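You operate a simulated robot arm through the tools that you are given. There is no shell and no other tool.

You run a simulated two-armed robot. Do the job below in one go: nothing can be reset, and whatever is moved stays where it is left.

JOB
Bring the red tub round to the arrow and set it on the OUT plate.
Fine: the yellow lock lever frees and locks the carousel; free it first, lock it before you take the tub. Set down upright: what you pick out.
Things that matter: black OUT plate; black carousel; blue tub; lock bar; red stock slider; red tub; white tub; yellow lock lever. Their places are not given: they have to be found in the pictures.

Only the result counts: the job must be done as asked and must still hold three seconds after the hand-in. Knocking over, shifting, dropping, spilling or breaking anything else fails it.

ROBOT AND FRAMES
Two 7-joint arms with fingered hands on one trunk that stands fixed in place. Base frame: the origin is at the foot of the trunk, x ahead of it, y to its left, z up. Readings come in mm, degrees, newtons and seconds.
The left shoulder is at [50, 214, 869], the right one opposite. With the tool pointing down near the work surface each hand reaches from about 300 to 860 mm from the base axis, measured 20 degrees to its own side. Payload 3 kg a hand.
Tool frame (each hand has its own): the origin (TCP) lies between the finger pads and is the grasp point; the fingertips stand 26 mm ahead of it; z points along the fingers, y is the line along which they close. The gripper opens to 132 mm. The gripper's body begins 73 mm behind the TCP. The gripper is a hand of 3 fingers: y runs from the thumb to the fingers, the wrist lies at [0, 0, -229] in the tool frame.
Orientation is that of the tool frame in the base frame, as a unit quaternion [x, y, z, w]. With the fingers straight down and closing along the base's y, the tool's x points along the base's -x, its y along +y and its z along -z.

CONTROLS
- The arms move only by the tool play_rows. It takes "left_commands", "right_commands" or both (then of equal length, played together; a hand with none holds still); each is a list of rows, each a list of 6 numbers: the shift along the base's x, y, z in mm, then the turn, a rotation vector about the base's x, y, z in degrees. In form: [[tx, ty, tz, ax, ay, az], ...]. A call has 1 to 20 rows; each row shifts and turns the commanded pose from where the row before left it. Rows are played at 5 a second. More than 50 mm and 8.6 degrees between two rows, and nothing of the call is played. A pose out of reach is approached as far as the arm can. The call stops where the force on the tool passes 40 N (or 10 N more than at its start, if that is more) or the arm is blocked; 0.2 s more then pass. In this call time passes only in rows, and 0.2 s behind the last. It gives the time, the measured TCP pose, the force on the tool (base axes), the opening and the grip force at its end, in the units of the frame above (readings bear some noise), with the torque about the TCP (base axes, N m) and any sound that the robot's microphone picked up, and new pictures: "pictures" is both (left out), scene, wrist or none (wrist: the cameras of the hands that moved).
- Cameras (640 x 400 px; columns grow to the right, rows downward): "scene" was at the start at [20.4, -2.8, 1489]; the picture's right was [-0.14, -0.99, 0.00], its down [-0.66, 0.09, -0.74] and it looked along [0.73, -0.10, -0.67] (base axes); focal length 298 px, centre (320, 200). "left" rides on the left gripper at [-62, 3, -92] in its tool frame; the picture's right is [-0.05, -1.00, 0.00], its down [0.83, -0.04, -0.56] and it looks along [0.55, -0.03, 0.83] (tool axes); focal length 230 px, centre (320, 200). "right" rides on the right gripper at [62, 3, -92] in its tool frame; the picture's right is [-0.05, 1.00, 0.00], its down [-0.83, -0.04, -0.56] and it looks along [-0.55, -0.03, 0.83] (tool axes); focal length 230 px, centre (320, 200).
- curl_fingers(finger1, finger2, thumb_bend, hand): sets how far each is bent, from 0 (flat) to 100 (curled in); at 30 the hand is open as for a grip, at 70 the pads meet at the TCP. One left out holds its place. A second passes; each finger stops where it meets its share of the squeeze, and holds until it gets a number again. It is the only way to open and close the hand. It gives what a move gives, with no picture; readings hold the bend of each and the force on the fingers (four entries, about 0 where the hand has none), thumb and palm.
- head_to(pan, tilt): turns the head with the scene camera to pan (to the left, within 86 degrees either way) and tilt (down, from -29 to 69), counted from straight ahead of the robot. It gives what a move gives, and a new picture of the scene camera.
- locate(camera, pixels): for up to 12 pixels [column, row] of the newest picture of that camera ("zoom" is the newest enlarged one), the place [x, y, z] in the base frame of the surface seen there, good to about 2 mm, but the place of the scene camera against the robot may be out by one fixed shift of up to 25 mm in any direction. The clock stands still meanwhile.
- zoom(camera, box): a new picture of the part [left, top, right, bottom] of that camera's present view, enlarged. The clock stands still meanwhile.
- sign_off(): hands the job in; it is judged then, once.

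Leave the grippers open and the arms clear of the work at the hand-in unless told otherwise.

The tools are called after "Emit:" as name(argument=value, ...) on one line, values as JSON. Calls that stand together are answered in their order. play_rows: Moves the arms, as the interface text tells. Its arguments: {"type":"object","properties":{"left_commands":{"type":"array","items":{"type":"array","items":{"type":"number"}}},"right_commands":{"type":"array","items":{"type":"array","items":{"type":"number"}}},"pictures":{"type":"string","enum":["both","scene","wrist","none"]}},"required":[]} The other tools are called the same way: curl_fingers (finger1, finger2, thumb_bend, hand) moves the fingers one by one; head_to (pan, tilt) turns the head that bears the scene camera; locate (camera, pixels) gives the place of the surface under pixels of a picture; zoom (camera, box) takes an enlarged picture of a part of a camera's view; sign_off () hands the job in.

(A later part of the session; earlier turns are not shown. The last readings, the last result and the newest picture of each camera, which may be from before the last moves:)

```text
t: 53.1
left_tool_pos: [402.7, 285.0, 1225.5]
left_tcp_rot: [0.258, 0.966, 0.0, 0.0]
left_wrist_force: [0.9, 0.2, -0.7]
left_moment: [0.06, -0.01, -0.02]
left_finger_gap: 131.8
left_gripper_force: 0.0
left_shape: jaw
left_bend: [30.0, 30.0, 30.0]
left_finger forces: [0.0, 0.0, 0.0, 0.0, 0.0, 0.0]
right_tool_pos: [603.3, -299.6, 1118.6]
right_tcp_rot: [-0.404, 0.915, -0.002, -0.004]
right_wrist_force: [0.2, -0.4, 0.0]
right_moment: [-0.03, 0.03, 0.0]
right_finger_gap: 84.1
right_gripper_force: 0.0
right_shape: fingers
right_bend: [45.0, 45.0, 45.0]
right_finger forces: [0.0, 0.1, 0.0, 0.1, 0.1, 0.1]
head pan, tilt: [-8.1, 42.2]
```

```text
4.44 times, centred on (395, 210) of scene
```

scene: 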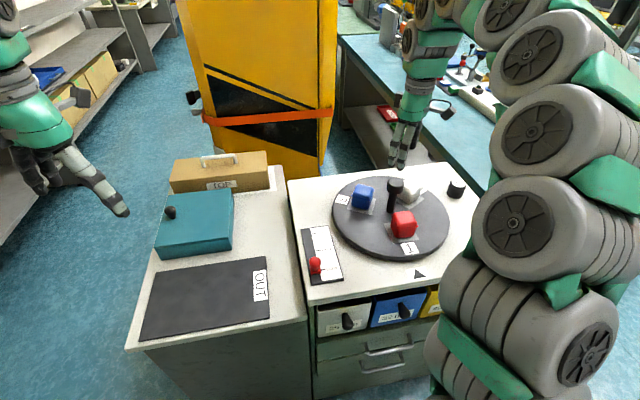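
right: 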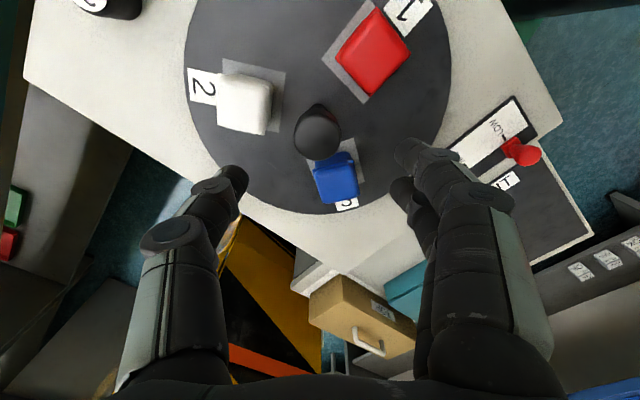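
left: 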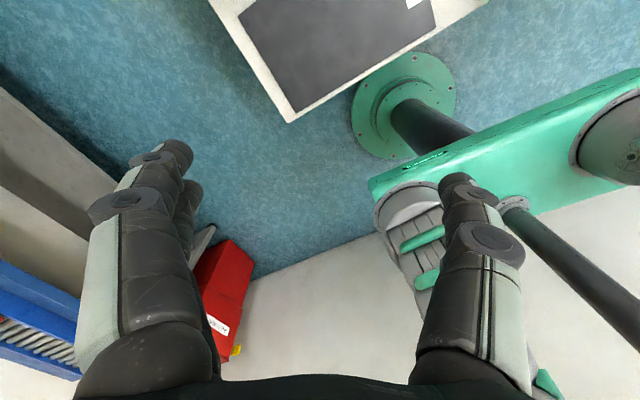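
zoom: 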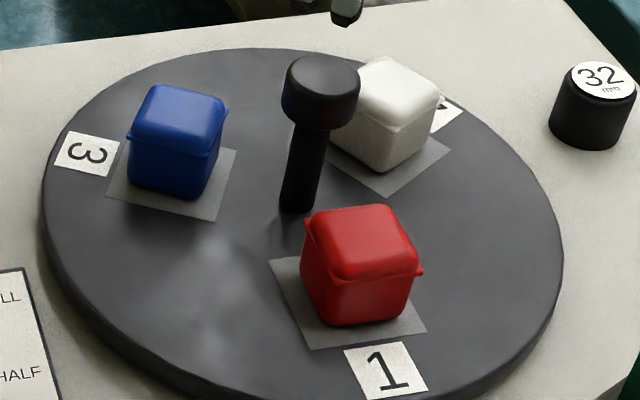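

With the hand off, label 1 is at (345,350)–(427,388), exactly where label 3 was when locked. The disc is aligned. Next, lock: I'll carry the hand at z≈1118 over to the far side of the lever (x≈605, y≈−546), turning back to yaw 0, then close the fingers.

Emit:
play_rows(right_commands=[[0, -31, 0, 0, 0, -6], [0, -31, 0, 0, 0, -6], [0, -31, 0, 0, 0, -6], [0, -31, 0, 0, 0, -6], [0, -31, 0, 0, 0, -6], [0, -31, 0, 0, 0, -6], [0, -31, 0, 0, 0, -6], [0, -31, 0, 0, 0, -5.6]], pictures="none")

Emit:
curl_fingers(hand="right", finger1=70, finger2=70, thumb_bend=70)

Emit:
play_rows(right_commands=[[2, 0, 0, 0, 0, 0]], pictures="both")

```text
t: 54.9
left_tool_pos: [402.1, 285.0, 1226.1]
left_tcp_rot: [0.259, 0.966, 0.0, -0.001]
left_wrist_force: [0.2, 1.3, 0.4]
left_moment: [-0.02, -0.02, -0.01]
left_finger_gap: 131.9
left_gripper_force: 0.0
left_shape: jaw
left_bend: [30.0, 30.0, 30.0]
left_finger forces: [0.1, 0.0, 0.1, 0.0, 0.0, 0.1]
right_tool_pos: [605.9, -545.9, 1118.3]
right_tcp_rot: [0.001, 1.0, 0.001, -0.004]
right_wrist_force: [-0.8, -0.2, -0.8]
right_moment: [0.0, 0.02, 0.01]
right_finger_gap: 83.9
right_gripper_force: 0.1
right_shape: fingers
right_bend: [45.0, 45.0, 45.0]
right_finger forces: [0.1, 0.0, 0.1, 0.1, 0.1, 0.0]
head pan, tilt: [-8.1, 42.2]
```

```text
t: 55.9
left_tool_pos: [402.2, 285.5, 1225.2]
left_tcp_rot: [0.259, 0.966, 0.0, 0.001]
left_wrist_force: [-0.3, -0.3, 0.4]
left_moment: [-0.04, 0.0, 0.02]
left_finger_gap: 131.7
left_gripper_force: 0.1
left_shape: jaw
left_bend: [30.0, 30.0, 30.0]
left_finger forces: [0.0, 0.0, 0.0, 0.0, 0.1, 0.0]
right_tool_pos: [603.8, -546.3, 1118.0]
right_tcp_rot: [0.0, 1.0, 0.0, -0.004]
right_wrist_force: [0.0, -1.4, 0.3]
right_moment: [0.03, -0.01, 0.01]
right_finger_gap: 6.2
right_gripper_force: 0.1
right_shape: fingers
right_bend: [70.0, 70.0, 70.0]
right_finger forces: [0.0, 0.0, 0.0, 0.1, 0.0, 0.0]
head pan, tilt: [-8.1, 42.2]
```

```text
t: 56.3
left_tool_pos: [403.0, 285.2, 1225.4]
left_tcp_rot: [0.259, 0.966, 0.0, 0.0]
left_wrist_force: [0.2, -0.5, 0.3]
left_moment: [-0.03, -0.02, 0.0]
left_finger_gap: 132.1
left_gripper_force: 0.0
left_shape: jaw
left_bend: [30.0, 30.0, 30.0]
left_finger forces: [0.0, 0.1, 0.0, 0.0, 0.0, 0.0]
right_tool_pos: [607.2, -545.1, 1117.6]
right_tcp_rot: [0.0, 1.0, 0.0, -0.003]
right_wrist_force: [0.0, 0.4, -0.3]
right_moment: [0.02, 0.0, -0.02]
right_finger_gap: 6.0
right_gripper_force: 0.0
right_shape: fingers
right_bend: [70.0, 70.0, 70.0]
right_finger forces: [0.0, 0.0, 0.1, 0.0, 0.0, 0.1]
head pan, tilt: [-8.1, 42.2]
```

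scene: 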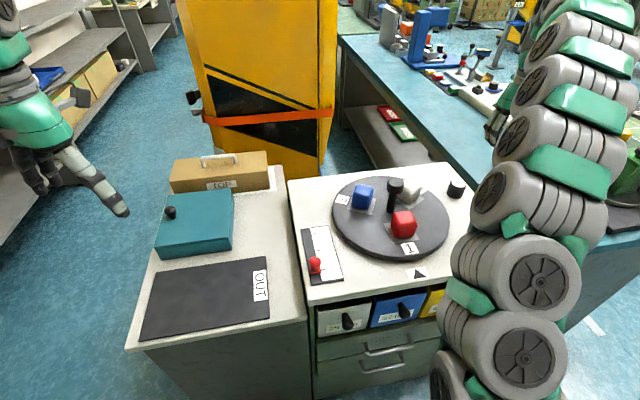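
right: 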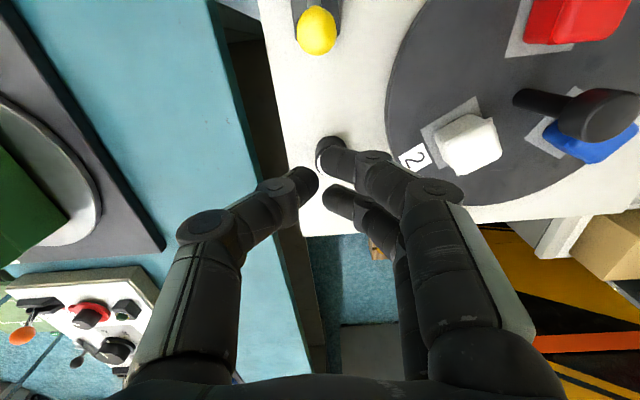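

The knob is in view at (316,30), and the "32" cylinder is partly hidden behind the fingers near (330,145). I'll measure both before descending.

Emit:
locate(camera="right", pixels=[[316, 30], [316, 15], [316, 50], [299, 30], [334, 30], [330, 142], [318, 150], [340, 165]])

Emit:
zoom(camera="right", box=[260, 0, 420, 220])

```text
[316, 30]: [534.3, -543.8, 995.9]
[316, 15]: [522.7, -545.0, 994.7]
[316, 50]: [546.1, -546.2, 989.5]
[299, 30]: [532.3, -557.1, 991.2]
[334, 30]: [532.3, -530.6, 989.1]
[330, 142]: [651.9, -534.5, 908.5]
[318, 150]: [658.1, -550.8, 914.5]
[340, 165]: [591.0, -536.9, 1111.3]
```

```text
1.82 times, centred on (340, 110) of right
```

zoom: 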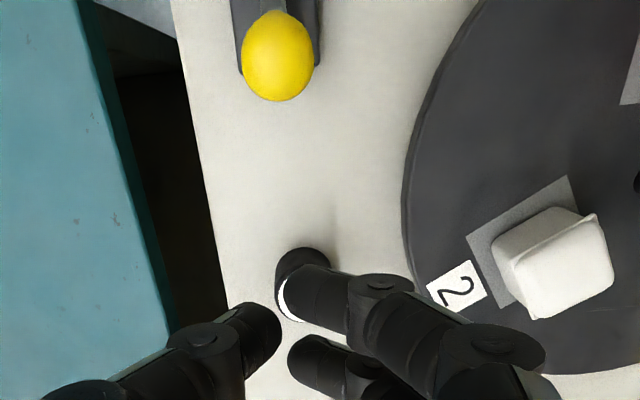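

Knob centre is at about (534,−544.5,980); the "32" cylinder starts at x≈650 and tops out near z 925. I'll descend at x≈605 to z≈989, with tips at about 963, which clears the cylinder.

Emit:
play_rows(right_commands=[[0, 0, -35, 0, 0, 0], [0, 0, -35, 0, 0, 0], [0, 0, -35, 0, 0, 0], [0, 0, -23, 0, 0, 0]], pictures="wrist")

```text
t: 57.3
left_tool_pos: [403.2, 284.6, 1226.3]
left_tcp_rot: [0.259, 0.966, 0.0, 0.0]
left_wrist_force: [-0.1, -0.3, 0.9]
left_moment: [0.0, -0.03, -0.01]
left_finger_gap: 131.8
left_gripper_force: 0.0
left_shape: jaw
left_bend: [30.0, 30.0, 30.0]
left_finger forces: [0.0, 0.1, 0.1, 0.1, 0.0, 0.1]
right_tool_pos: [610.5, -547.9, 990.1]
right_tcp_rot: [0.001, 1.0, 0.0, -0.003]
right_wrist_force: [-0.5, 0.3, 0.2]
right_moment: [-0.01, 0.0, -0.01]
right_finger_gap: 5.8
right_gripper_force: 0.0
right_shape: fingers
right_bend: [70.0, 70.0, 70.0]
right_finger forces: [0.1, 0.0, 0.1, 0.0, 0.0, 0.0]
head pan, tilt: [-8.1, 42.2]
```

right: 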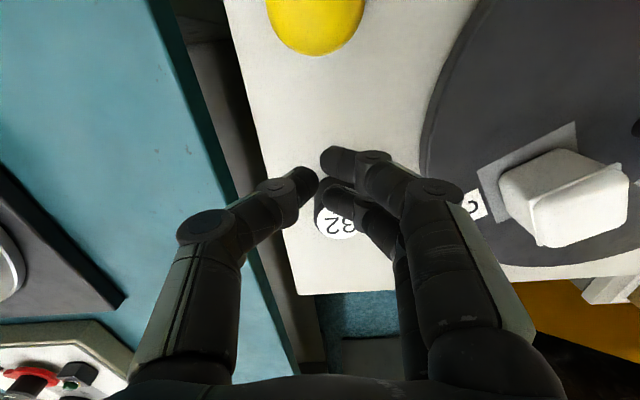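

Now I'll push in −x toward the LOCK end: first 50 mm to make contact and start the swing.

Emit:
play_rows(right_commands=[[-10, -2, 0, 0, 0, 0], [-10, -1, 0, 0, 0, 0], [-8, 0, 0, 0, 0, 0], [-8, 0, 0, 0, 0, 0], [-8, 0, 0, 0, 0, 0], [-8, 0, 0, 0, 0, 0], [-8, 0, 0, 0, 0, 0]], pictures="both")

```text
t: 58.9
left_tool_pos: [402.7, 285.7, 1225.1]
left_tcp_rot: [0.259, 0.966, 0.0, 0.0]
left_wrist_force: [0.6, 0.6, -0.1]
left_moment: [-0.02, 0.0, 0.02]
left_finger_gap: 131.8
left_gripper_force: 0.0
left_shape: jaw
left_bend: [30.0, 30.0, 30.0]
left_finger forces: [0.0, 0.0, 0.0, 0.1, 0.0, 0.0]
right_tool_pos: [549.3, -548.0, 991.2]
right_tcp_rot: [0.001, 1.0, 0.0, -0.003]
right_wrist_force: [1.4, 0.8, 0.6]
right_moment: [-0.02, -0.02, 0.0]
right_finger_gap: 6.2
right_gripper_force: 0.6
right_shape: fingers
right_bend: [70.0, 70.0, 70.0]
right_finger forces: [0.7, 0.1, 0.0, 0.0, 0.1, 0.1]
head pan, tilt: [-8.1, 42.2]
```

scene: 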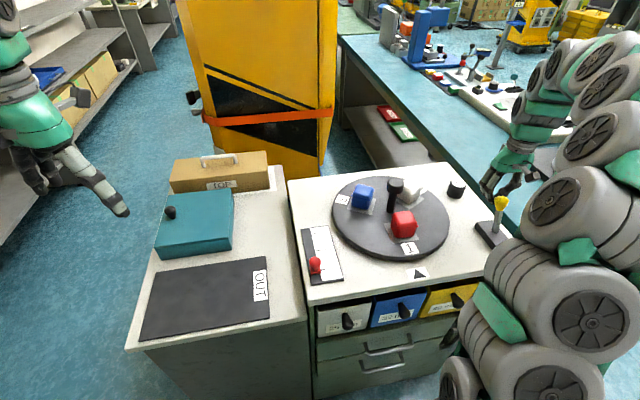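
right: 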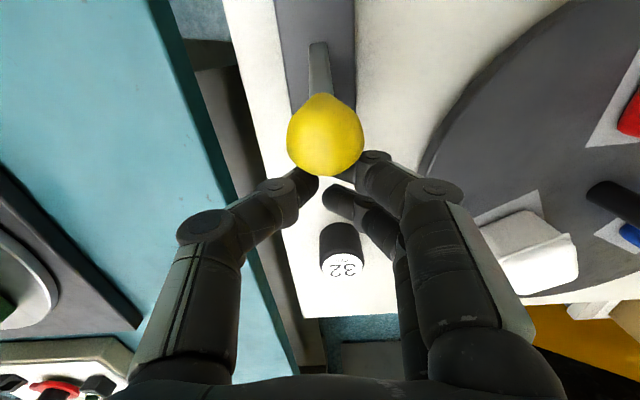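

Contact is made (finger 1 about 0.7 N) and the knob is beginning to move. Continuing −x.

Emit:
play_rows(right_commands=[[-8, 0, 0, 0, 0, 0], [-8, 0, 0, 0, 0, 0], [-8, 0, 0, 0, 0, 0], [-8, 0, 0, 0, 0, 0], [-8, 0, 0, 0, 0, 0], [-8, 0, 0, 0, 0, 0]], pictures="both")

```text
t: 60.3
left_tool_pos: [402.2, 285.2, 1224.4]
left_tcp_rot: [0.258, 0.966, 0.0, 0.001]
left_wrist_force: [0.2, 0.5, -0.6]
left_moment: [0.01, 0.01, -0.01]
left_finger_gap: 131.9
left_gripper_force: 0.0
left_shape: jaw
left_bend: [30.0, 30.0, 30.0]
left_finger forces: [0.1, 0.0, 0.0, 0.0, 0.1, 0.0]
right_tool_pos: [500.2, -548.3, 992.0]
right_tcp_rot: [0.0, 1.0, 0.0, -0.003]
right_wrist_force: [0.2, -0.1, 0.0]
right_moment: [0.01, -0.01, -0.01]
right_finger_gap: 5.4
right_gripper_force: 0.2
right_shape: fingers
right_bend: [70.0, 70.0, 70.0]
right_finger forces: [0.7, 0.0, 0.0, 0.0, 0.0, 0.1]
head pan, tilt: [-8.1, 42.2]
```

scene: 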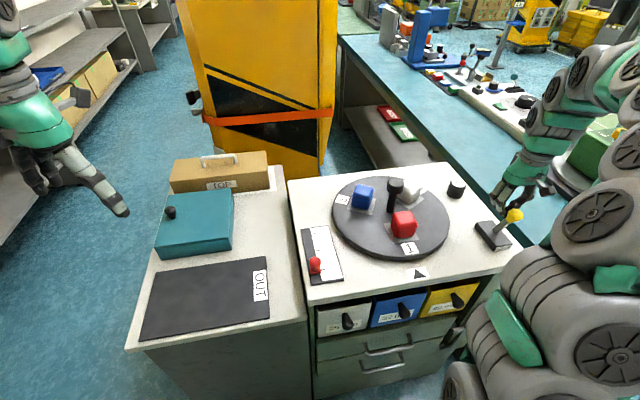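
right: 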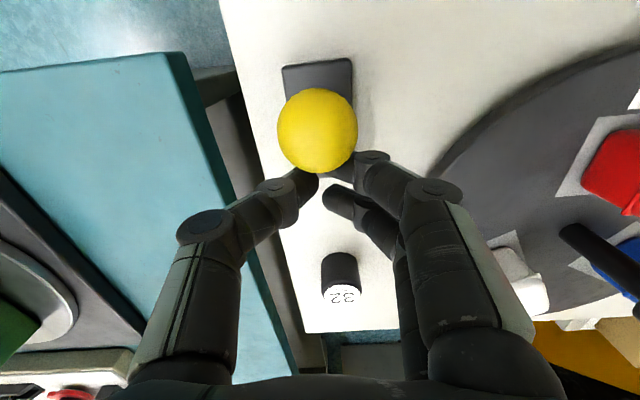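

The knob is now at (514,215); its locked place was (518,223). I'll continue in smaller steps until the end stop.

Emit:
play_rows(right_commands=[[-6, 0, 0, 0, 0, 0], [-6, 0, 0, 0, 0, 0], [-5, 0, 0, 0, 0, 0], [-4, 0, 0, 0, 0, 0], [-4, 0, 0, 0, 0, 0], [-4, 0, 0, 0, 0, 0]], pictures="both")

```text
t: 61.7
left_tool_pos: [402.6, 285.5, 1226.3]
left_tcp_rot: [0.259, 0.966, 0.0, 0.0]
left_wrist_force: [0.2, -0.1, -0.4]
left_moment: [-0.04, 0.01, -0.03]
left_finger_gap: 131.8
left_gripper_force: 0.0
left_shape: jaw
left_bend: [30.0, 30.0, 30.0]
left_finger forces: [0.1, 0.1, 0.1, 0.0, 0.1, 0.1]
right_tool_pos: [470.0, -550.1, 990.4]
right_tcp_rot: [0.001, 1.0, 0.002, -0.004]
right_wrist_force: [11.0, 6.4, 0.2]
right_moment: [0.15, -0.2, -0.13]
right_finger_gap: 14.3
right_gripper_force: 5.9
right_shape: fingers
right_bend: [65.0, 70.0, 70.0]
right_finger forces: [8.3, 0.0, 0.0, 0.0, 2.6, 0.0]
head pan, tilt: [-8.1, 42.2]
```

scene: 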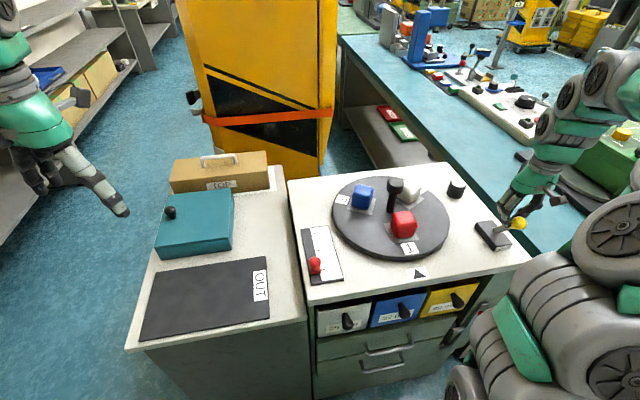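
right: 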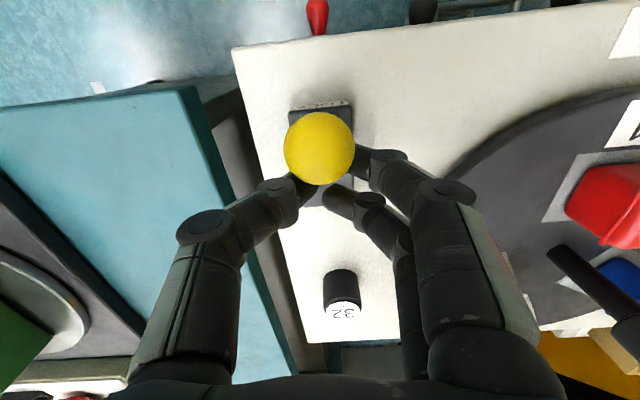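

The knob is back at (518,223), its original locked place, with 11 N against the finger, which fits the stop. I'll zoom to verify against the first picture.

Emit:
zoom(camera="scene", box=[440, 190, 540, 260])

Emit:
locate(camera="scene", pixels=[[518, 223], [494, 235]])

Emit:
zoom(camera="scene", box=[330, 165, 460, 255])

```text
5.71 times, centred on (490, 225) of scene
```

zoom: 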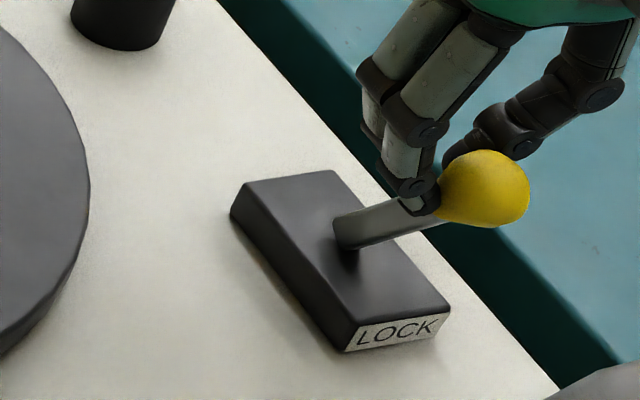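

```text
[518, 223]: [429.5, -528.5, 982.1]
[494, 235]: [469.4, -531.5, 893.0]
```

```text
4.44 times, centred on (395, 210) of scene
```

zoom: 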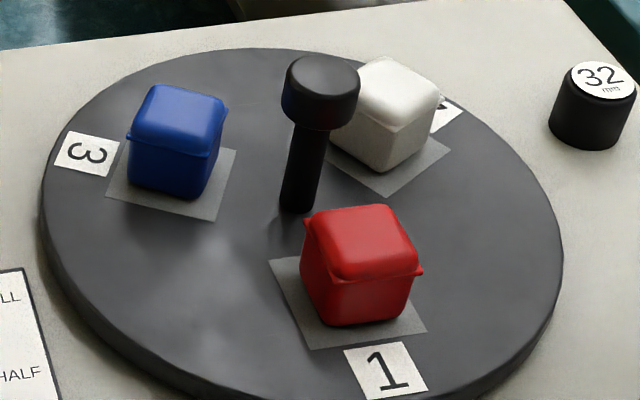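

The knob and stalk match the original locked picture exactly, and the disc hasn't moved. I'll back straight off in +x so I don't drag the lever, and check it stays.

Emit:
play_rows(right_commands=[[5, 0, 0, 0, 0, 0], [10, 0, 0, 0, 0, 0], [15, 0, 0, 0, 0, 0], [15, 0, 5, 0, 0, 0], [10, 0, 30, 0, 0, 0], [0, 0, 40, 0, 0, 0], [0, 0, 40, 0, 0, 0]], pictures="both")

Emit:
zoom(camera="scene", box=[440, 190, 540, 260])

```text
t: 63.3
left_tool_pos: [402.6, 286.3, 1225.3]
left_tcp_rot: [0.259, 0.966, 0.0, -0.001]
left_wrist_force: [-0.6, 0.9, -0.2]
left_moment: [0.03, 0.01, -0.01]
left_finger_gap: 132.1
left_gripper_force: 0.1
left_shape: jaw
left_bend: [30.0, 30.0, 30.0]
left_finger forces: [0.0, 0.0, 0.1, 0.0, 0.0, 0.1]
right_tool_pos: [527.4, -547.0, 1107.4]
right_tcp_rot: [0.001, 1.0, 0.001, -0.004]
right_wrist_force: [-0.3, 0.6, -0.4]
right_moment: [0.01, -0.02, -0.02]
right_finger_gap: 6.2
right_gripper_force: 0.0
right_shape: fingers
right_bend: [70.0, 70.0, 70.0]
right_finger forces: [0.0, 0.1, 0.1, 0.1, 0.1, 0.0]
head pan, tilt: [-8.1, 42.2]
```

scene: 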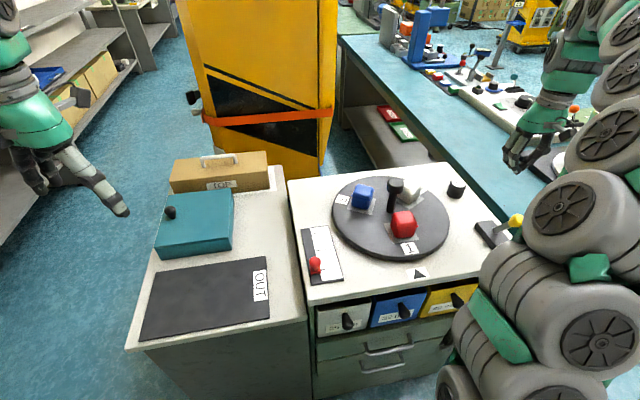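
right: 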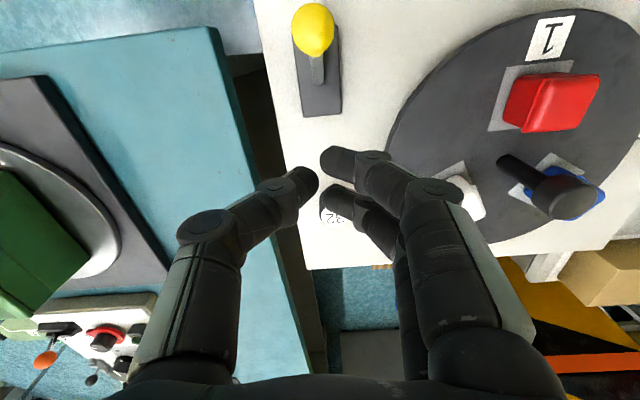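

```text
5.71 times, centred on (490, 225) of scene
```

zoom: 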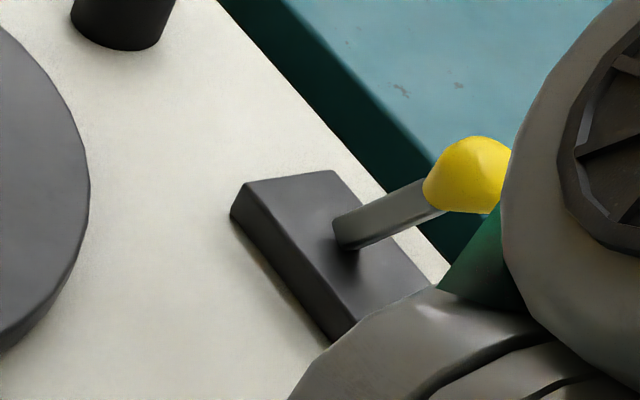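

The knob sits slightly higher than before: its top is at zoom row 137 against 150 originally. My retreating finger seems to have dragged the lever back a little. I'll measure the knob with the wrist camera.

Emit:
locate(camera="right", pixels=[[313, 20], [313, 30], [313, 45], [297, 30], [330, 30], [318, 75], [320, 108], [552, 38], [313, 52]])

Emit:
zoom(camera="right", box=[260, 0, 380, 130])

```text
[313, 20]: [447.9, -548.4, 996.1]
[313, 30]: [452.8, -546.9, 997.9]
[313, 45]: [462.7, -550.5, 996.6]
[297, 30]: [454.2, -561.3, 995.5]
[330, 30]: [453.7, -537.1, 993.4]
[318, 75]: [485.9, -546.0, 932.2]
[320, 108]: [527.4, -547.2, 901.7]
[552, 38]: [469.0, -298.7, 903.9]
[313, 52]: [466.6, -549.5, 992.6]
```

```text
3.08 times, centred on (320, 65) of right
```

zoom: 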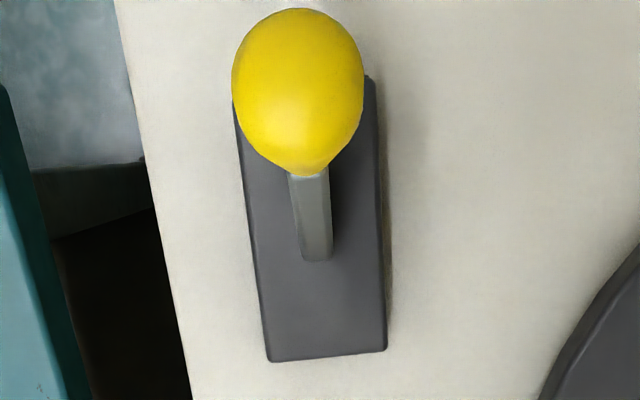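

The knob top is at about (455,−549,998) versus (449,−549,994) when locked, so the lever came back about 3°. I'll push it again. This time I'll shift the hand about 9 mm toward −y so finger 1 sits squarely behind the knob and doesn't wedge it against the thumb.

Emit:
play_rows(right_commands=[[6, -5, -40, 0, 0, 0], [0, -5, -40, 0, 0, 0], [0, 0, -36, 0, 0, 0]], pictures="wrist")

```text
t: 64.1
left_tool_pos: [402.7, 285.5, 1224.5]
left_tcp_rot: [0.258, 0.966, 0.0, 0.001]
left_wrist_force: [-0.3, -0.3, -0.3]
left_moment: [0.04, 0.0, 0.01]
left_finger_gap: 132.1
left_gripper_force: 0.1
left_shape: jaw
left_bend: [30.0, 30.0, 30.0]
left_finger forces: [0.1, 0.1, 0.0, 0.0, 0.0, 0.1]
right_tool_pos: [534.1, -556.3, 989.6]
right_tcp_rot: [0.0, 1.0, 0.0, -0.004]
right_wrist_force: [-0.6, 0.1, -0.1]
right_moment: [-0.03, 0.0, 0.03]
right_finger_gap: 6.2
right_gripper_force: 0.0
right_shape: fingers
right_bend: [70.0, 70.0, 70.0]
right_finger forces: [0.0, 0.0, 0.1, 0.0, 0.0, 0.0]
head pan, tilt: [-8.1, 42.2]
```

right: 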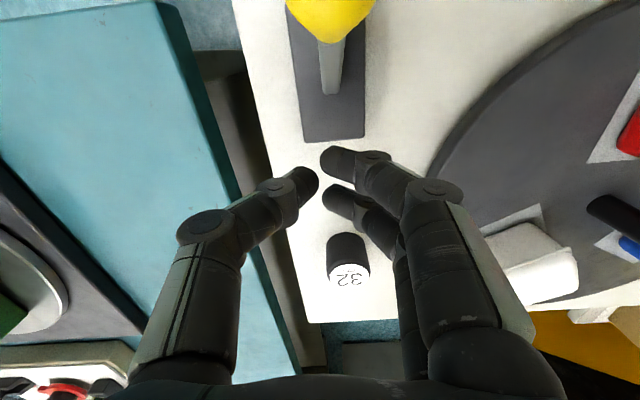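

The knob (332,15) is now centred on finger 1. Pushing −x again.

Emit:
play_rows(right_commands=[[-10, 0, 0, 0, 0, 0], [-10, 0, 0, 0, 0, 0], [-10, 0, 0, 0, 0, 0], [-8, 0, 0, 0, 0, 0], [-6, 0, 0, 0, 0, 0], [-5, 0, 0, 0, 0, 0], [-4, 0, 0, 0, 0, 0]], pictures="wrist")

Emit:
zoom(camera="scene", box=[440, 190, 540, 260])

```text
t: 65.8
left_tool_pos: [401.8, 286.0, 1226.0]
left_tcp_rot: [0.259, 0.966, 0.001, 0.001]
left_wrist_force: [-0.1, 0.2, 0.4]
left_moment: [-0.02, 0.0, -0.04]
left_finger_gap: 131.6
left_gripper_force: 0.1
left_shape: jaw
left_bend: [30.0, 30.0, 30.0]
left_finger forces: [0.0, 0.0, 0.0, 0.0, 0.1, 0.0]
right_tool_pos: [482.9, -558.4, 991.4]
right_tcp_rot: [0.001, 1.0, -0.001, 0.003]
right_wrist_force: [21.2, 1.2, 5.4]
right_moment: [0.07, -0.37, -0.23]
right_finger_gap: 5.2
right_gripper_force: 12.6
right_shape: fingers
right_bend: [71.0, 70.0, 70.0]
right_finger forces: [25.3, 0.0, 0.0, 0.1, 0.1, 0.0]
head pan, tilt: [-8.1, 42.2]
stopped in row 7 (right hand): the force on the tool passed its limit at 42 N (the readings are from after the stop); the commanded pose is now the measured one
```

right: 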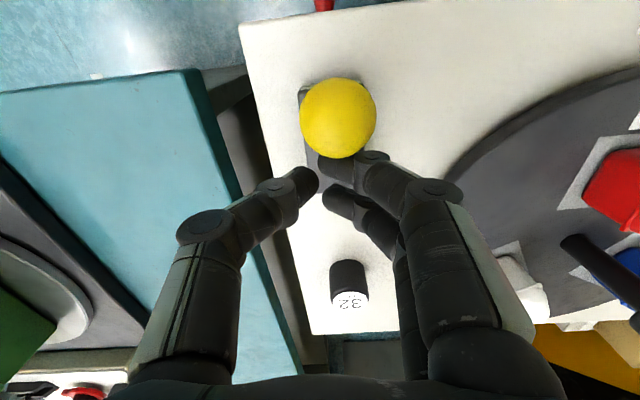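

```text
5.71 times, centred on (490, 225) of scene
```

zoom: 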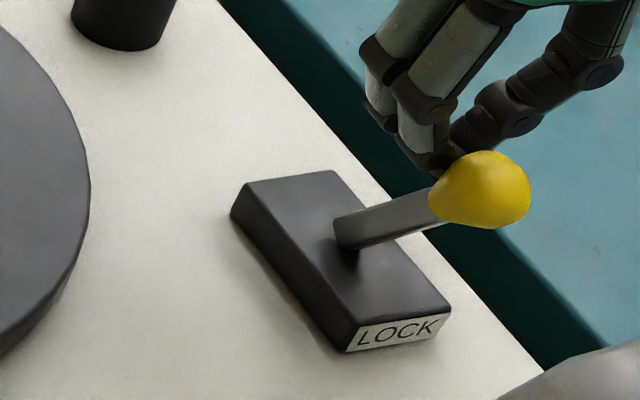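

The stop is reached squarely with 42 N. Now I'll retreat gently in +x only and check before lifting.

Emit:
play_rows(right_commands=[[2, 0, 0, 0, 0, 0], [3, 0, 0, 0, 0, 0], [6, 0, 0, 0, 0, 0], [10, 0, 0, 0, 0, 0], [12, 0, 0, 0, 0, 0]], pictures="both")

Emit:
zoom(camera="scene", box=[440, 190, 540, 260])

```text
t: 67.0
left_tool_pos: [403.5, 285.3, 1225.4]
left_tcp_rot: [0.258, 0.966, 0.0, 0.0]
left_wrist_force: [0.9, -0.9, -0.5]
left_moment: [0.01, -0.01, 0.04]
left_finger_gap: 131.9
left_gripper_force: 0.1
left_shape: jaw
left_bend: [30.0, 30.0, 30.0]
left_finger forces: [0.0, 0.1, 0.0, 0.0, 0.0, 0.0]
right_tool_pos: [515.2, -558.2, 990.9]
right_tcp_rot: [0.001, 1.0, -0.001, 0.0]
right_wrist_force: [-0.4, 1.1, -0.3]
right_moment: [0.0, 0.0, 0.01]
right_finger_gap: 5.7
right_gripper_force: 0.1
right_shape: fingers
right_bend: [70.0, 70.0, 70.0]
right_finger forces: [0.1, 0.0, 0.0, 0.0, 0.0, 0.0]
head pan, tilt: [-8.1, 42.2]
```

scene: 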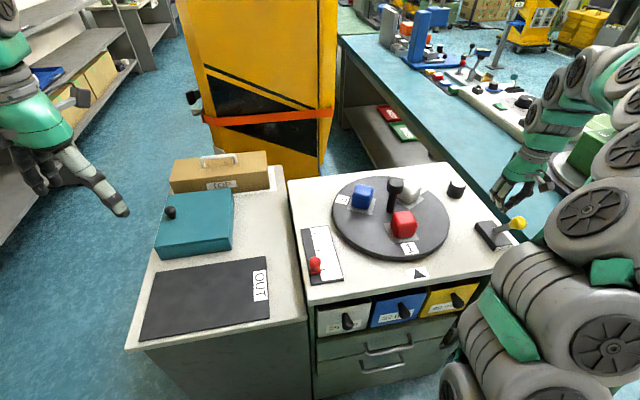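
right: 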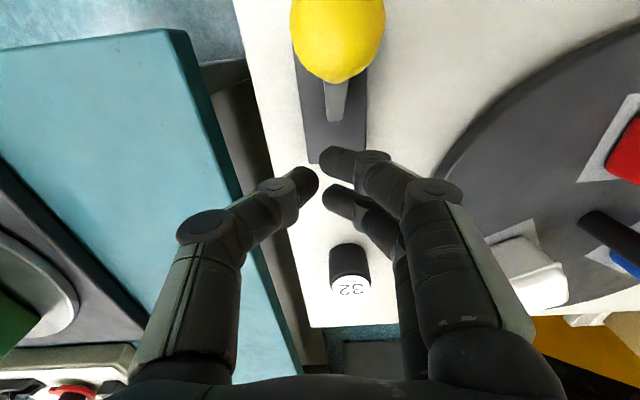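

```text
5.71 times, centred on (490, 225) of scene
```

zoom: 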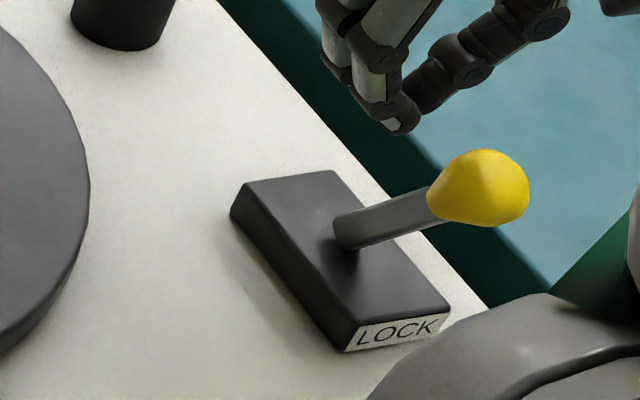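

The lever now matches the original LOCK picture exactly, with the knob top at zoom row 150. The carousel is locked with station 1 at the arrow. I'll lift clear, then move over the red tub and open the hand.

Emit:
play_rows(right_commands=[[10, 0, 20, 0, 0, 0], [0, 10, 40, 0, 0, 0], [0, 25, 40, 0, 0, 0], [0, 35, 20, 0, 0, 0], [0, 40, 0, 0, 0, 0], [-5, 40, 0, 0, 0, 0], [-5, 40, 0, 0, 0, 0], [-5, 35, 0, 0, 0, 0], [0, 30, 0, 0, 0, 0]], pictures="none")

Emit:
curl_fingers(hand="right", finger1=34, finger2=34, thumb_bend=34)

Emit:
play_rows(right_commands=[[0, 0, -20, 0, 0, 0]], pictures="both")

Emit:
zoom(camera="right", box=[220, 40, 420, 240])

```text
t: 69.0
left_tool_pos: [403.4, 286.1, 1226.0]
left_tcp_rot: [0.259, 0.966, 0.0, 0.0]
left_wrist_force: [-0.1, 0.1, 0.3]
left_moment: [-0.01, -0.02, -0.04]
left_finger_gap: 131.8
left_gripper_force: 0.0
left_shape: jaw
left_bend: [30.0, 30.0, 30.0]
left_finger forces: [0.0, 0.0, 0.0, 0.1, 0.0, 0.0]
right_tool_pos: [506.1, -303.5, 1113.2]
right_tcp_rot: [0.002, 1.0, -0.001, -0.001]
right_wrist_force: [-0.7, 0.3, 0.5]
right_moment: [-0.01, 0.02, -0.01]
right_finger_gap: 5.8
right_gripper_force: 0.0
right_shape: fingers
right_bend: [70.0, 70.0, 70.0]
right_finger forces: [0.0, 0.1, 0.0, 0.0, 0.0, 0.1]
head pan, tilt: [-8.1, 42.2]
```

```text
t: 70.0
left_tool_pos: [402.7, 286.7, 1225.1]
left_tcp_rot: [0.259, 0.966, 0.0, 0.0]
left_wrist_force: [-0.3, 0.0, -0.2]
left_moment: [-0.01, 0.01, -0.01]
left_finger_gap: 131.9
left_gripper_force: 0.0
left_shape: jaw
left_bend: [30.0, 30.0, 30.0]
left_finger forces: [0.1, 0.1, 0.1, 0.1, 0.0, 0.0]
right_tool_pos: [507.3, -303.8, 1113.4]
right_tcp_rot: [0.001, 1.0, -0.001, 0.001]
right_wrist_force: [-0.7, 0.6, 0.5]
right_moment: [0.01, 0.0, 0.01]
right_finger_gap: 120.9
right_gripper_force: 0.0
right_shape: fingers
right_bend: [34.0, 34.0, 34.0]
right_finger forces: [0.0, 0.0, 0.0, 0.0, 0.1, 0.0]
head pan, tilt: [-8.1, 42.2]
```

```text
t: 70.4
left_tool_pos: [402.8, 285.1, 1225.0]
left_tcp_rot: [0.259, 0.966, 0.0, 0.0]
left_wrist_force: [-0.5, 0.4, -0.5]
left_moment: [-0.01, -0.02, 0.01]
left_finger_gap: 132.0
left_gripper_force: 0.0
left_shape: jaw
left_bend: [30.0, 30.0, 30.0]
left_finger forces: [0.0, 0.1, 0.0, 0.0, 0.0, 0.0]
right_tool_pos: [509.4, -304.4, 1094.4]
right_tcp_rot: [0.001, 1.0, 0.0, 0.001]
right_wrist_force: [0.2, 0.6, -0.5]
right_moment: [0.03, -0.02, -0.01]
right_finger_gap: 120.8
right_gripper_force: 0.2
right_shape: fingers
right_bend: [34.0, 34.0, 34.0]
right_finger forces: [0.0, 0.0, 0.0, 0.0, 0.1, 0.0]
head pan, tilt: [-8.1, 42.2]
```

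scene: 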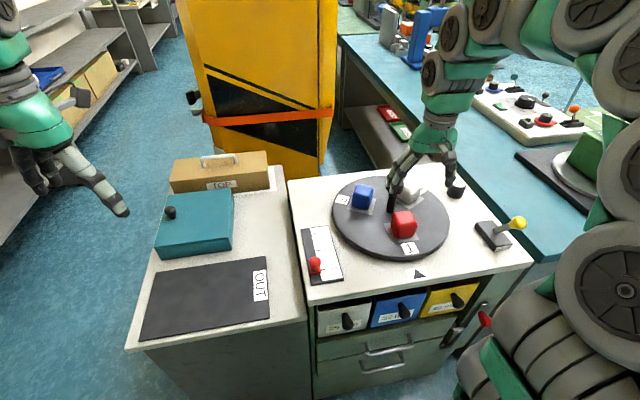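
right: 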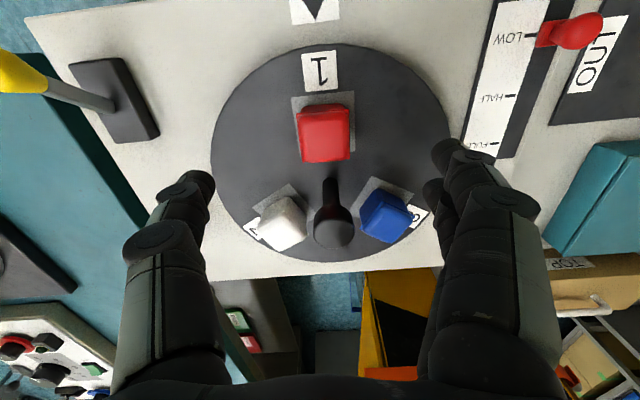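

```text
2.00 times, centred on (320, 140) of right
```

zoom: 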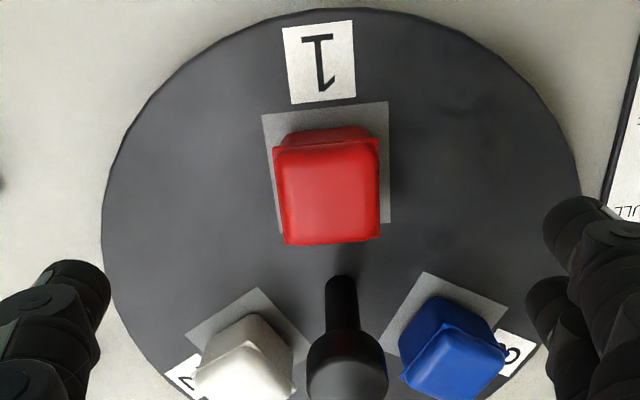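

I see the red tub from above at (324,132), slightly turned. I'll measure its top corners, lip corners and pad corners for centre, width and angle.

Emit:
locate(camera="zoom", pixels=[[290, 160], [368, 150], [372, 228], [294, 236], [330, 195], [275, 152], [377, 145], [265, 116], [387, 103], [389, 220], [320, 65], [379, 190]])

```text
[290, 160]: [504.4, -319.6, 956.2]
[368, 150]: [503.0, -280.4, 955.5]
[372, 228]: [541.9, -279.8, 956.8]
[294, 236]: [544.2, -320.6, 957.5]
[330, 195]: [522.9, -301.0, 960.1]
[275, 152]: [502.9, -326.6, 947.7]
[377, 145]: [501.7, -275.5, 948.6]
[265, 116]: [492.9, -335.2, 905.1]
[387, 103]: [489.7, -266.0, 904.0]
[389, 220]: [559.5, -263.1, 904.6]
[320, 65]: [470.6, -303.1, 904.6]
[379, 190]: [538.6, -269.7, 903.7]
```

The tub's top centre is at (523.4,−300.1), with lip at z≈948, top at about 958, body below the lip about 48 mm wide, and turned about +2°. I'll align and descend to z≈976, then check.

Emit:
play_rows(right_commands=[[7, 2, -30, 0, 0, 1], [7, 2, -30, 0, 0, 1], [0, 0, -30, 0, 0, 0], [0, 0, -28, 0, 0, 0]], pictures="both")

```text
t: 71.4
left_tool_pos: [401.8, 285.7, 1225.6]
left_tcp_rot: [0.259, 0.966, 0.0, -0.001]
left_wrist_force: [0.0, 0.9, 0.1]
left_moment: [-0.02, -0.03, 0.02]
left_finger_gap: 131.7
left_gripper_force: 0.0
left_shape: jaw
left_bend: [30.0, 30.0, 30.0]
left_finger forces: [0.0, 0.0, 0.1, 0.0, 0.0, 0.0]
right_tool_pos: [523.4, -298.6, 972.1]
right_tcp_rot: [-0.016, 1.0, -0.001, 0.002]
right_wrist_force: [0.4, 0.9, -0.5]
right_moment: [-0.05, 0.0, 0.0]
right_finger_gap: 121.0
right_gripper_force: 0.0
right_shape: fingers
right_bend: [34.0, 34.0, 34.0]
right_finger forces: [0.0, 0.0, 0.0, 0.1, 0.1, 0.0]
head pan, tilt: [-8.1, 42.2]
```

scene: 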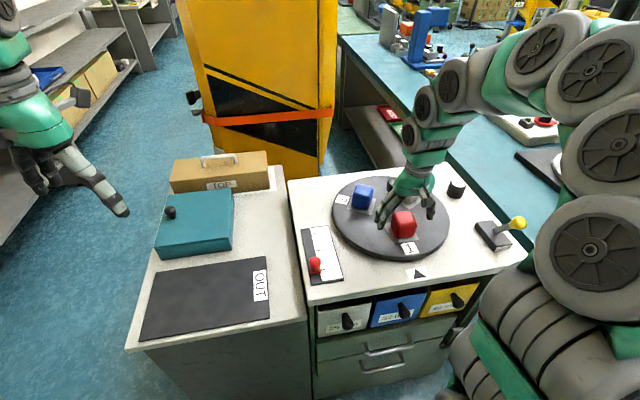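
right: 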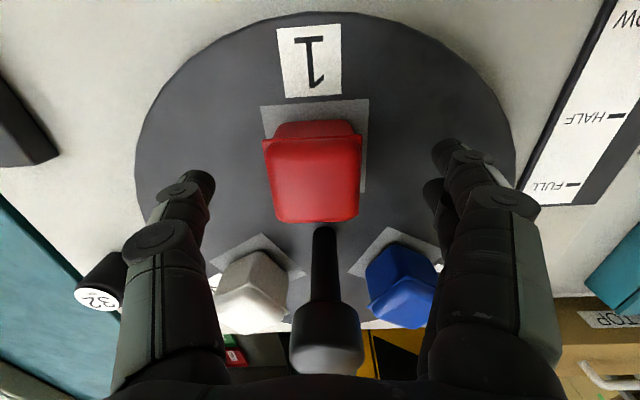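

The tub is centred between the fingers (about 3 px off). I'll descend the last 36 mm to TCP z≈936 with a −1.5 mm y correction.

Emit:
play_rows(right_commands=[[0, -1, -12, 0, 0, 0], [0, -0.5, -12, 0, 0, 0], [0, 0, -11, 0, 0, 0]], pictures="both")

```text
t: 72.2
left_tool_pos: [402.8, 284.7, 1226.1]
left_tcp_rot: [0.259, 0.966, 0.0, 0.001]
left_wrist_force: [0.3, 0.2, 0.0]
left_moment: [0.0, 0.01, 0.03]
left_finger_gap: 131.9
left_gripper_force: 0.0
left_shape: jaw
left_bend: [30.0, 30.0, 30.0]
left_finger forces: [0.1, 0.1, 0.0, 0.1, 0.1, 0.0]
right_tool_pos: [523.0, -301.3, 936.9]
right_tcp_rot: [-0.016, 1.0, -0.001, 0.001]
right_wrist_force: [-0.1, 0.2, 0.4]
right_moment: [-0.03, 0.03, 0.01]
right_finger_gap: 120.9
right_gripper_force: 0.0
right_shape: fingers
right_bend: [34.0, 34.0, 34.0]
right_finger forces: [0.0, 0.1, 0.0, 0.0, 0.1, 0.1]
head pan, tilt: [-8.1, 42.2]
```

scene: 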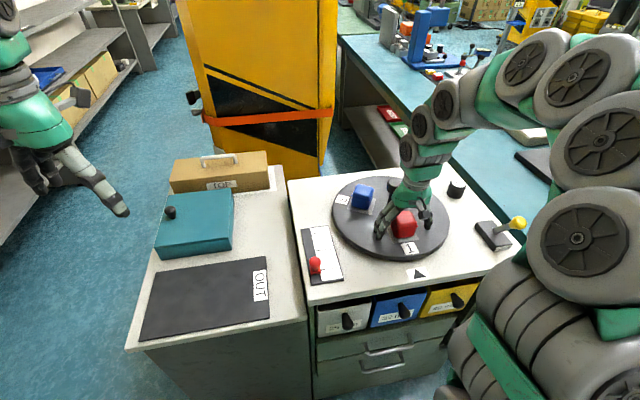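
right: 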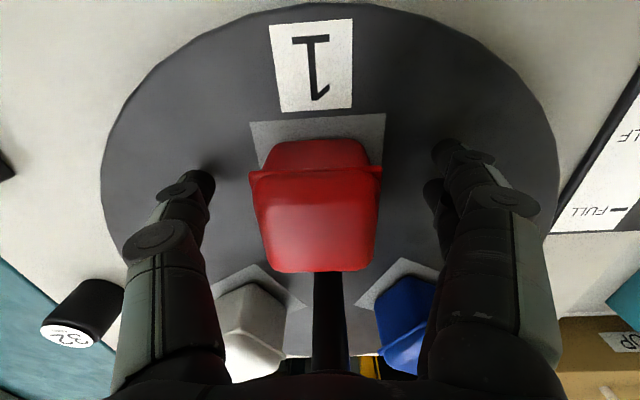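

The fingertips straddle the tub, with tips about 7 mm above the disc. I'll close in two stages, first near contact and then a light grip.

Emit:
curl_fingers(hand="right", finger1=54, finger2=54, thumb_bend=54)

Emit:
curl_fingers(hand="right", finger1=62, finger2=62, thumb_bend=62)

Emit:
zoom(camera="right", box=[140, 60, 520, 300])

```text
t: 73.2
left_tool_pos: [402.0, 285.2, 1225.6]
left_tcp_rot: [0.259, 0.966, 0.0, 0.0]
left_wrist_force: [-0.1, -0.5, -0.2]
left_moment: [0.02, -0.03, -0.02]
left_finger_gap: 132.1
left_gripper_force: 0.0
left_shape: jaw
left_bend: [30.0, 30.0, 30.0]
left_finger forces: [0.0, 0.1, 0.1, 0.0, 0.0, 0.0]
right_tool_pos: [521.8, -300.0, 936.6]
right_tcp_rot: [-0.016, 1.0, -0.001, 0.001]
right_wrist_force: [1.2, 0.3, 5.9]
right_moment: [0.26, 0.0, -0.06]
right_finger_gap: 58.5
right_gripper_force: 3.6
right_shape: fingers
right_bend: [52.0, 54.0, 54.0]
right_finger forces: [5.0, 0.7, 0.0, 0.0, 0.9, 0.0]
head pan, tilt: [-8.1, 42.2]
```

```text
t: 74.2
left_tool_pos: [403.1, 285.6, 1225.5]
left_tcp_rot: [0.259, 0.966, 0.0, 0.0]
left_wrist_force: [-0.1, 0.6, 0.3]
left_moment: [-0.01, 0.02, 0.0]
left_finger_gap: 131.6
left_gripper_force: 0.0
left_shape: jaw
left_bend: [30.0, 30.0, 30.0]
left_finger forces: [0.0, 0.0, 0.0, 0.0, 0.1, 0.0]
right_tool_pos: [522.6, -300.9, 935.8]
right_tcp_rot: [-0.016, 1.0, 0.0, 0.001]
right_wrist_force: [1.0, 0.8, 0.7]
right_moment: [0.09, -0.01, 0.01]
right_finger_gap: 50.7
right_gripper_force: 9.4
right_shape: fingers
right_bend: [56.0, 56.0, 58.0]
right_finger forces: [5.6, 5.2, 0.1, 0.0, 8.7, 0.0]
head pan, tilt: [-8.1, 42.2]
```

```text
1.67 times, centred on (330, 180) of right
```

zoom: 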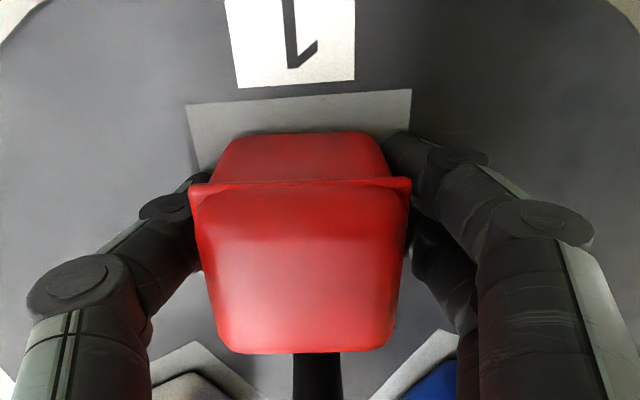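

The tub is held under its lip at a 51 mm gap and 9.4 N. I'll firm it slightly, then lift 15 mm straight up and check.

Emit:
curl_fingers(hand="right", finger1=64, finger2=64, thumb_bend=65)

Emit:
play_rows(right_commands=[[0, 0, 5, 0, 0, 0], [0, 0, 5, 0, 0, 0], [0, 0, 5, 0, 0, 0]], pictures="both")

```text
t: 75.2
left_tool_pos: [403.0, 284.8, 1226.5]
left_tcp_rot: [0.258, 0.966, 0.0, 0.0]
left_wrist_force: [-0.3, 0.1, 0.1]
left_moment: [0.0, 0.04, 0.01]
left_finger_gap: 131.9
left_gripper_force: 0.1
left_shape: jaw
left_bend: [30.0, 30.0, 30.0]
left_finger forces: [0.1, 0.0, 0.1, 0.0, 0.0, 0.1]
right_tool_pos: [523.0, -301.3, 936.1]
right_tcp_rot: [-0.016, 1.0, -0.001, 0.001]
right_wrist_force: [-0.5, 0.0, -0.2]
right_moment: [0.05, 0.01, -0.02]
right_finger_gap: 50.2
right_gripper_force: 12.6
right_shape: fingers
right_bend: [56.0, 56.0, 59.0]
right_finger forces: [6.8, 6.4, 0.1, 0.0, 12.0, 0.0]
head pan, tilt: [-8.1, 42.2]
```

```text
t: 76.0
left_tool_pos: [401.4, 285.3, 1226.7]
left_tcp_rot: [0.259, 0.966, -0.001, 0.0]
left_wrist_force: [0.1, -0.6, 0.5]
left_moment: [-0.01, 0.01, -0.01]
left_finger_gap: 131.8
left_gripper_force: 0.1
left_shape: jaw
left_bend: [30.0, 30.0, 30.0]
left_finger forces: [0.1, 0.0, 0.1, 0.0, 0.0, 0.0]
right_tool_pos: [523.9, -299.7, 953.2]
right_tcp_rot: [-0.016, 1.0, -0.001, -0.001]
right_wrist_force: [-0.2, 0.0, -1.6]
right_moment: [-0.03, -0.03, -0.01]
right_finger_gap: 50.2
right_gripper_force: 12.1
right_shape: fingers
right_bend: [56.0, 56.0, 59.0]
right_finger forces: [6.2, 5.9, 0.0, 0.1, 12.1, 0.0]
head pan, tilt: [-8.1, 42.2]
```

scene: 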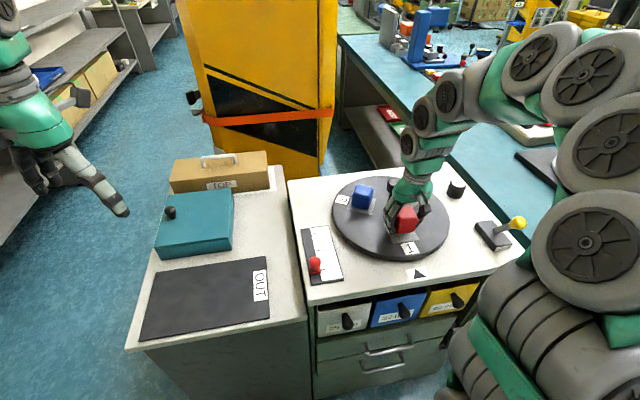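
right: 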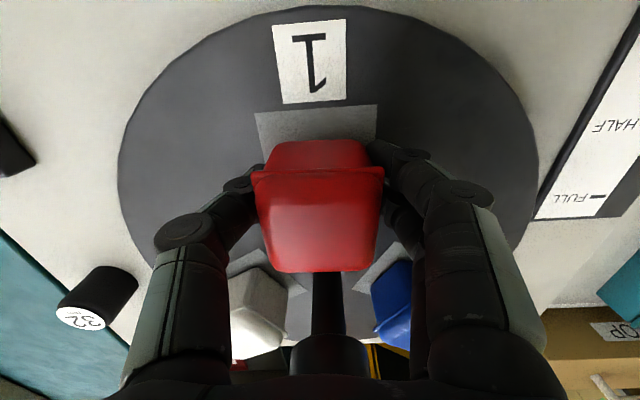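

The tub came up cleanly (about 1.5 N) and the carousel and other tubs are still. While holding, I'll measure the OUT plate's corners and neighbouring boxes in the scene picture to choose the set-down spot.

Emit:
locate(camera="scene", pixels=[[164, 274], [264, 259], [268, 316], [144, 336], [205, 297], [260, 284], [196, 250], [160, 255], [232, 248], [196, 215], [290, 260], [272, 330]])

Emit:
zoom(camera="scene", box=[110, 140, 340, 360])

```text
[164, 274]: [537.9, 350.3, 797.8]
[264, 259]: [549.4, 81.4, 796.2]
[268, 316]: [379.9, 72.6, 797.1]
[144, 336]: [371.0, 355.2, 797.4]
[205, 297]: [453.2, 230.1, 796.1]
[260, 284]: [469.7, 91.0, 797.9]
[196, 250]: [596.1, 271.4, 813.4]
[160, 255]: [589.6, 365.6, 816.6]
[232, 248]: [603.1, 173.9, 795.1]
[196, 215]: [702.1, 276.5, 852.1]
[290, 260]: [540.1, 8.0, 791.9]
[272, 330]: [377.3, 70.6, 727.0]
```

```text
1.82 times, centred on (225, 250) of scene
```

zoom: 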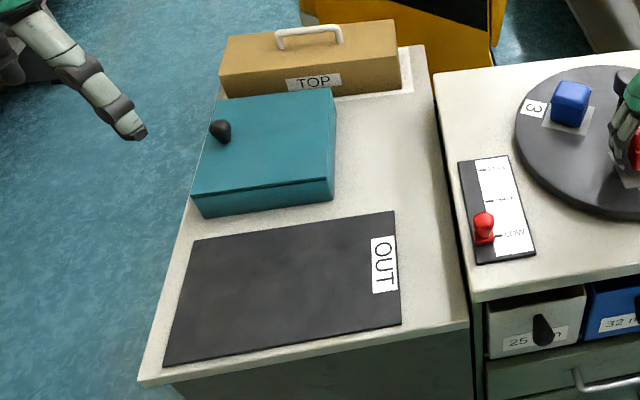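

The plate's centre in the base frame is about (471,205), z≈806, spanning roughly x 385–560, y 65–345. The teal box starts at x≈605. I'll set the tub at about (471,190). First I'll raise the tub to z≈1060 while the left hand moves a bit further up, back and left.

Emit:
play_rows(left_commands=[[-15, 15, 15, 0, 0, 0], [-15, 15, 15, 0, 0, 0], [-15, 15, 15, 0, 0, 0], [-15, 15, 15, 0, 0, 0], [-15, 15, 15, 0, 0, 0]], right_commands=[[0, 0, 15, 0, 0, 0], [0, 0, 22, 0, 0, 0], [0, 0, 25, 0, 0, 0], [0, 0, 25, 0, 0, 0], [0, 0, 20, 0, 0, 0]], pictures="both")

```text
t: 77.2
left_tool_pos: [337.6, 349.4, 1290.0]
left_tcp_rot: [0.258, 0.966, 0.0, 0.0]
left_wrist_force: [-0.5, -1.0, 0.4]
left_moment: [0.0, -0.02, 0.0]
left_finger_gap: 131.9
left_gripper_force: 0.0
left_shape: jaw
left_bend: [30.0, 30.0, 30.0]
left_finger forces: [0.0, 0.0, 0.1, 0.0, 0.0, 0.0]
left hand out of reach, approached as far as the arm can: row 5
right_tool_pos: [524.7, -300.1, 1060.8]
right_tcp_rot: [-0.016, 1.0, -0.001, 0.0]
right_wrist_force: [0.9, 0.4, 0.5]
right_moment: [-0.01, 0.01, -0.01]
right_finger_gap: 49.9
right_gripper_force: 12.4
right_shape: fingers
right_bend: [56.0, 56.0, 59.0]
right_finger forces: [6.1, 6.0, 0.0, 0.1, 12.2, 0.1]
head pan, tilt: [-8.1, 42.2]
```

scene: 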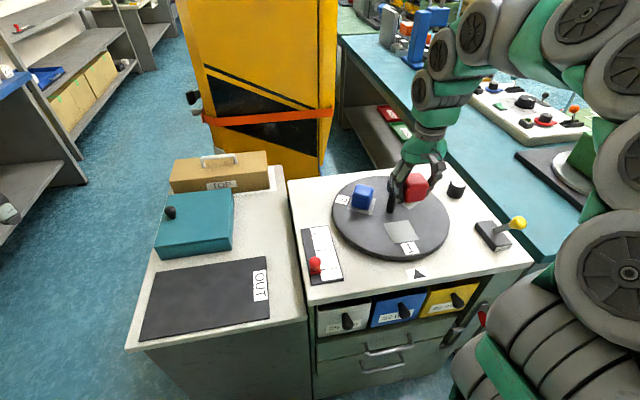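
right: 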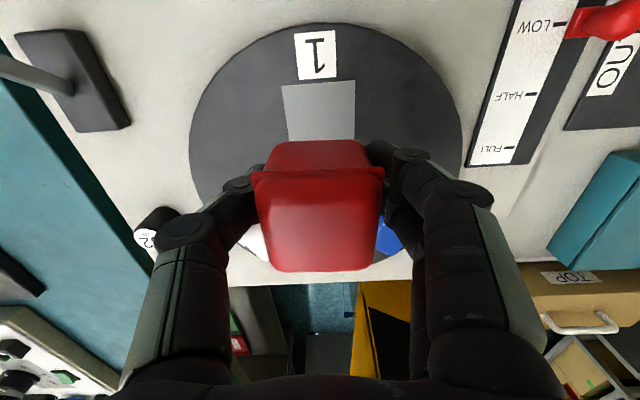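
left: 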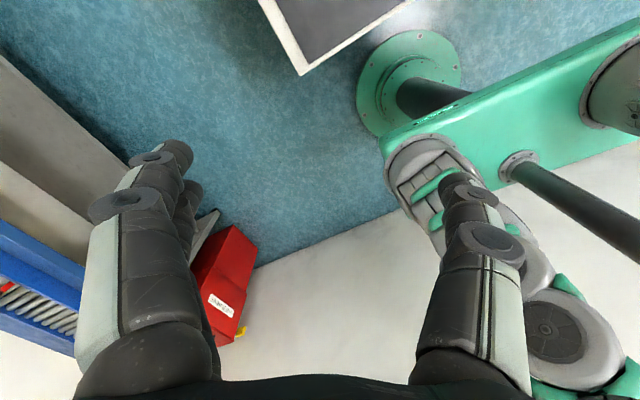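

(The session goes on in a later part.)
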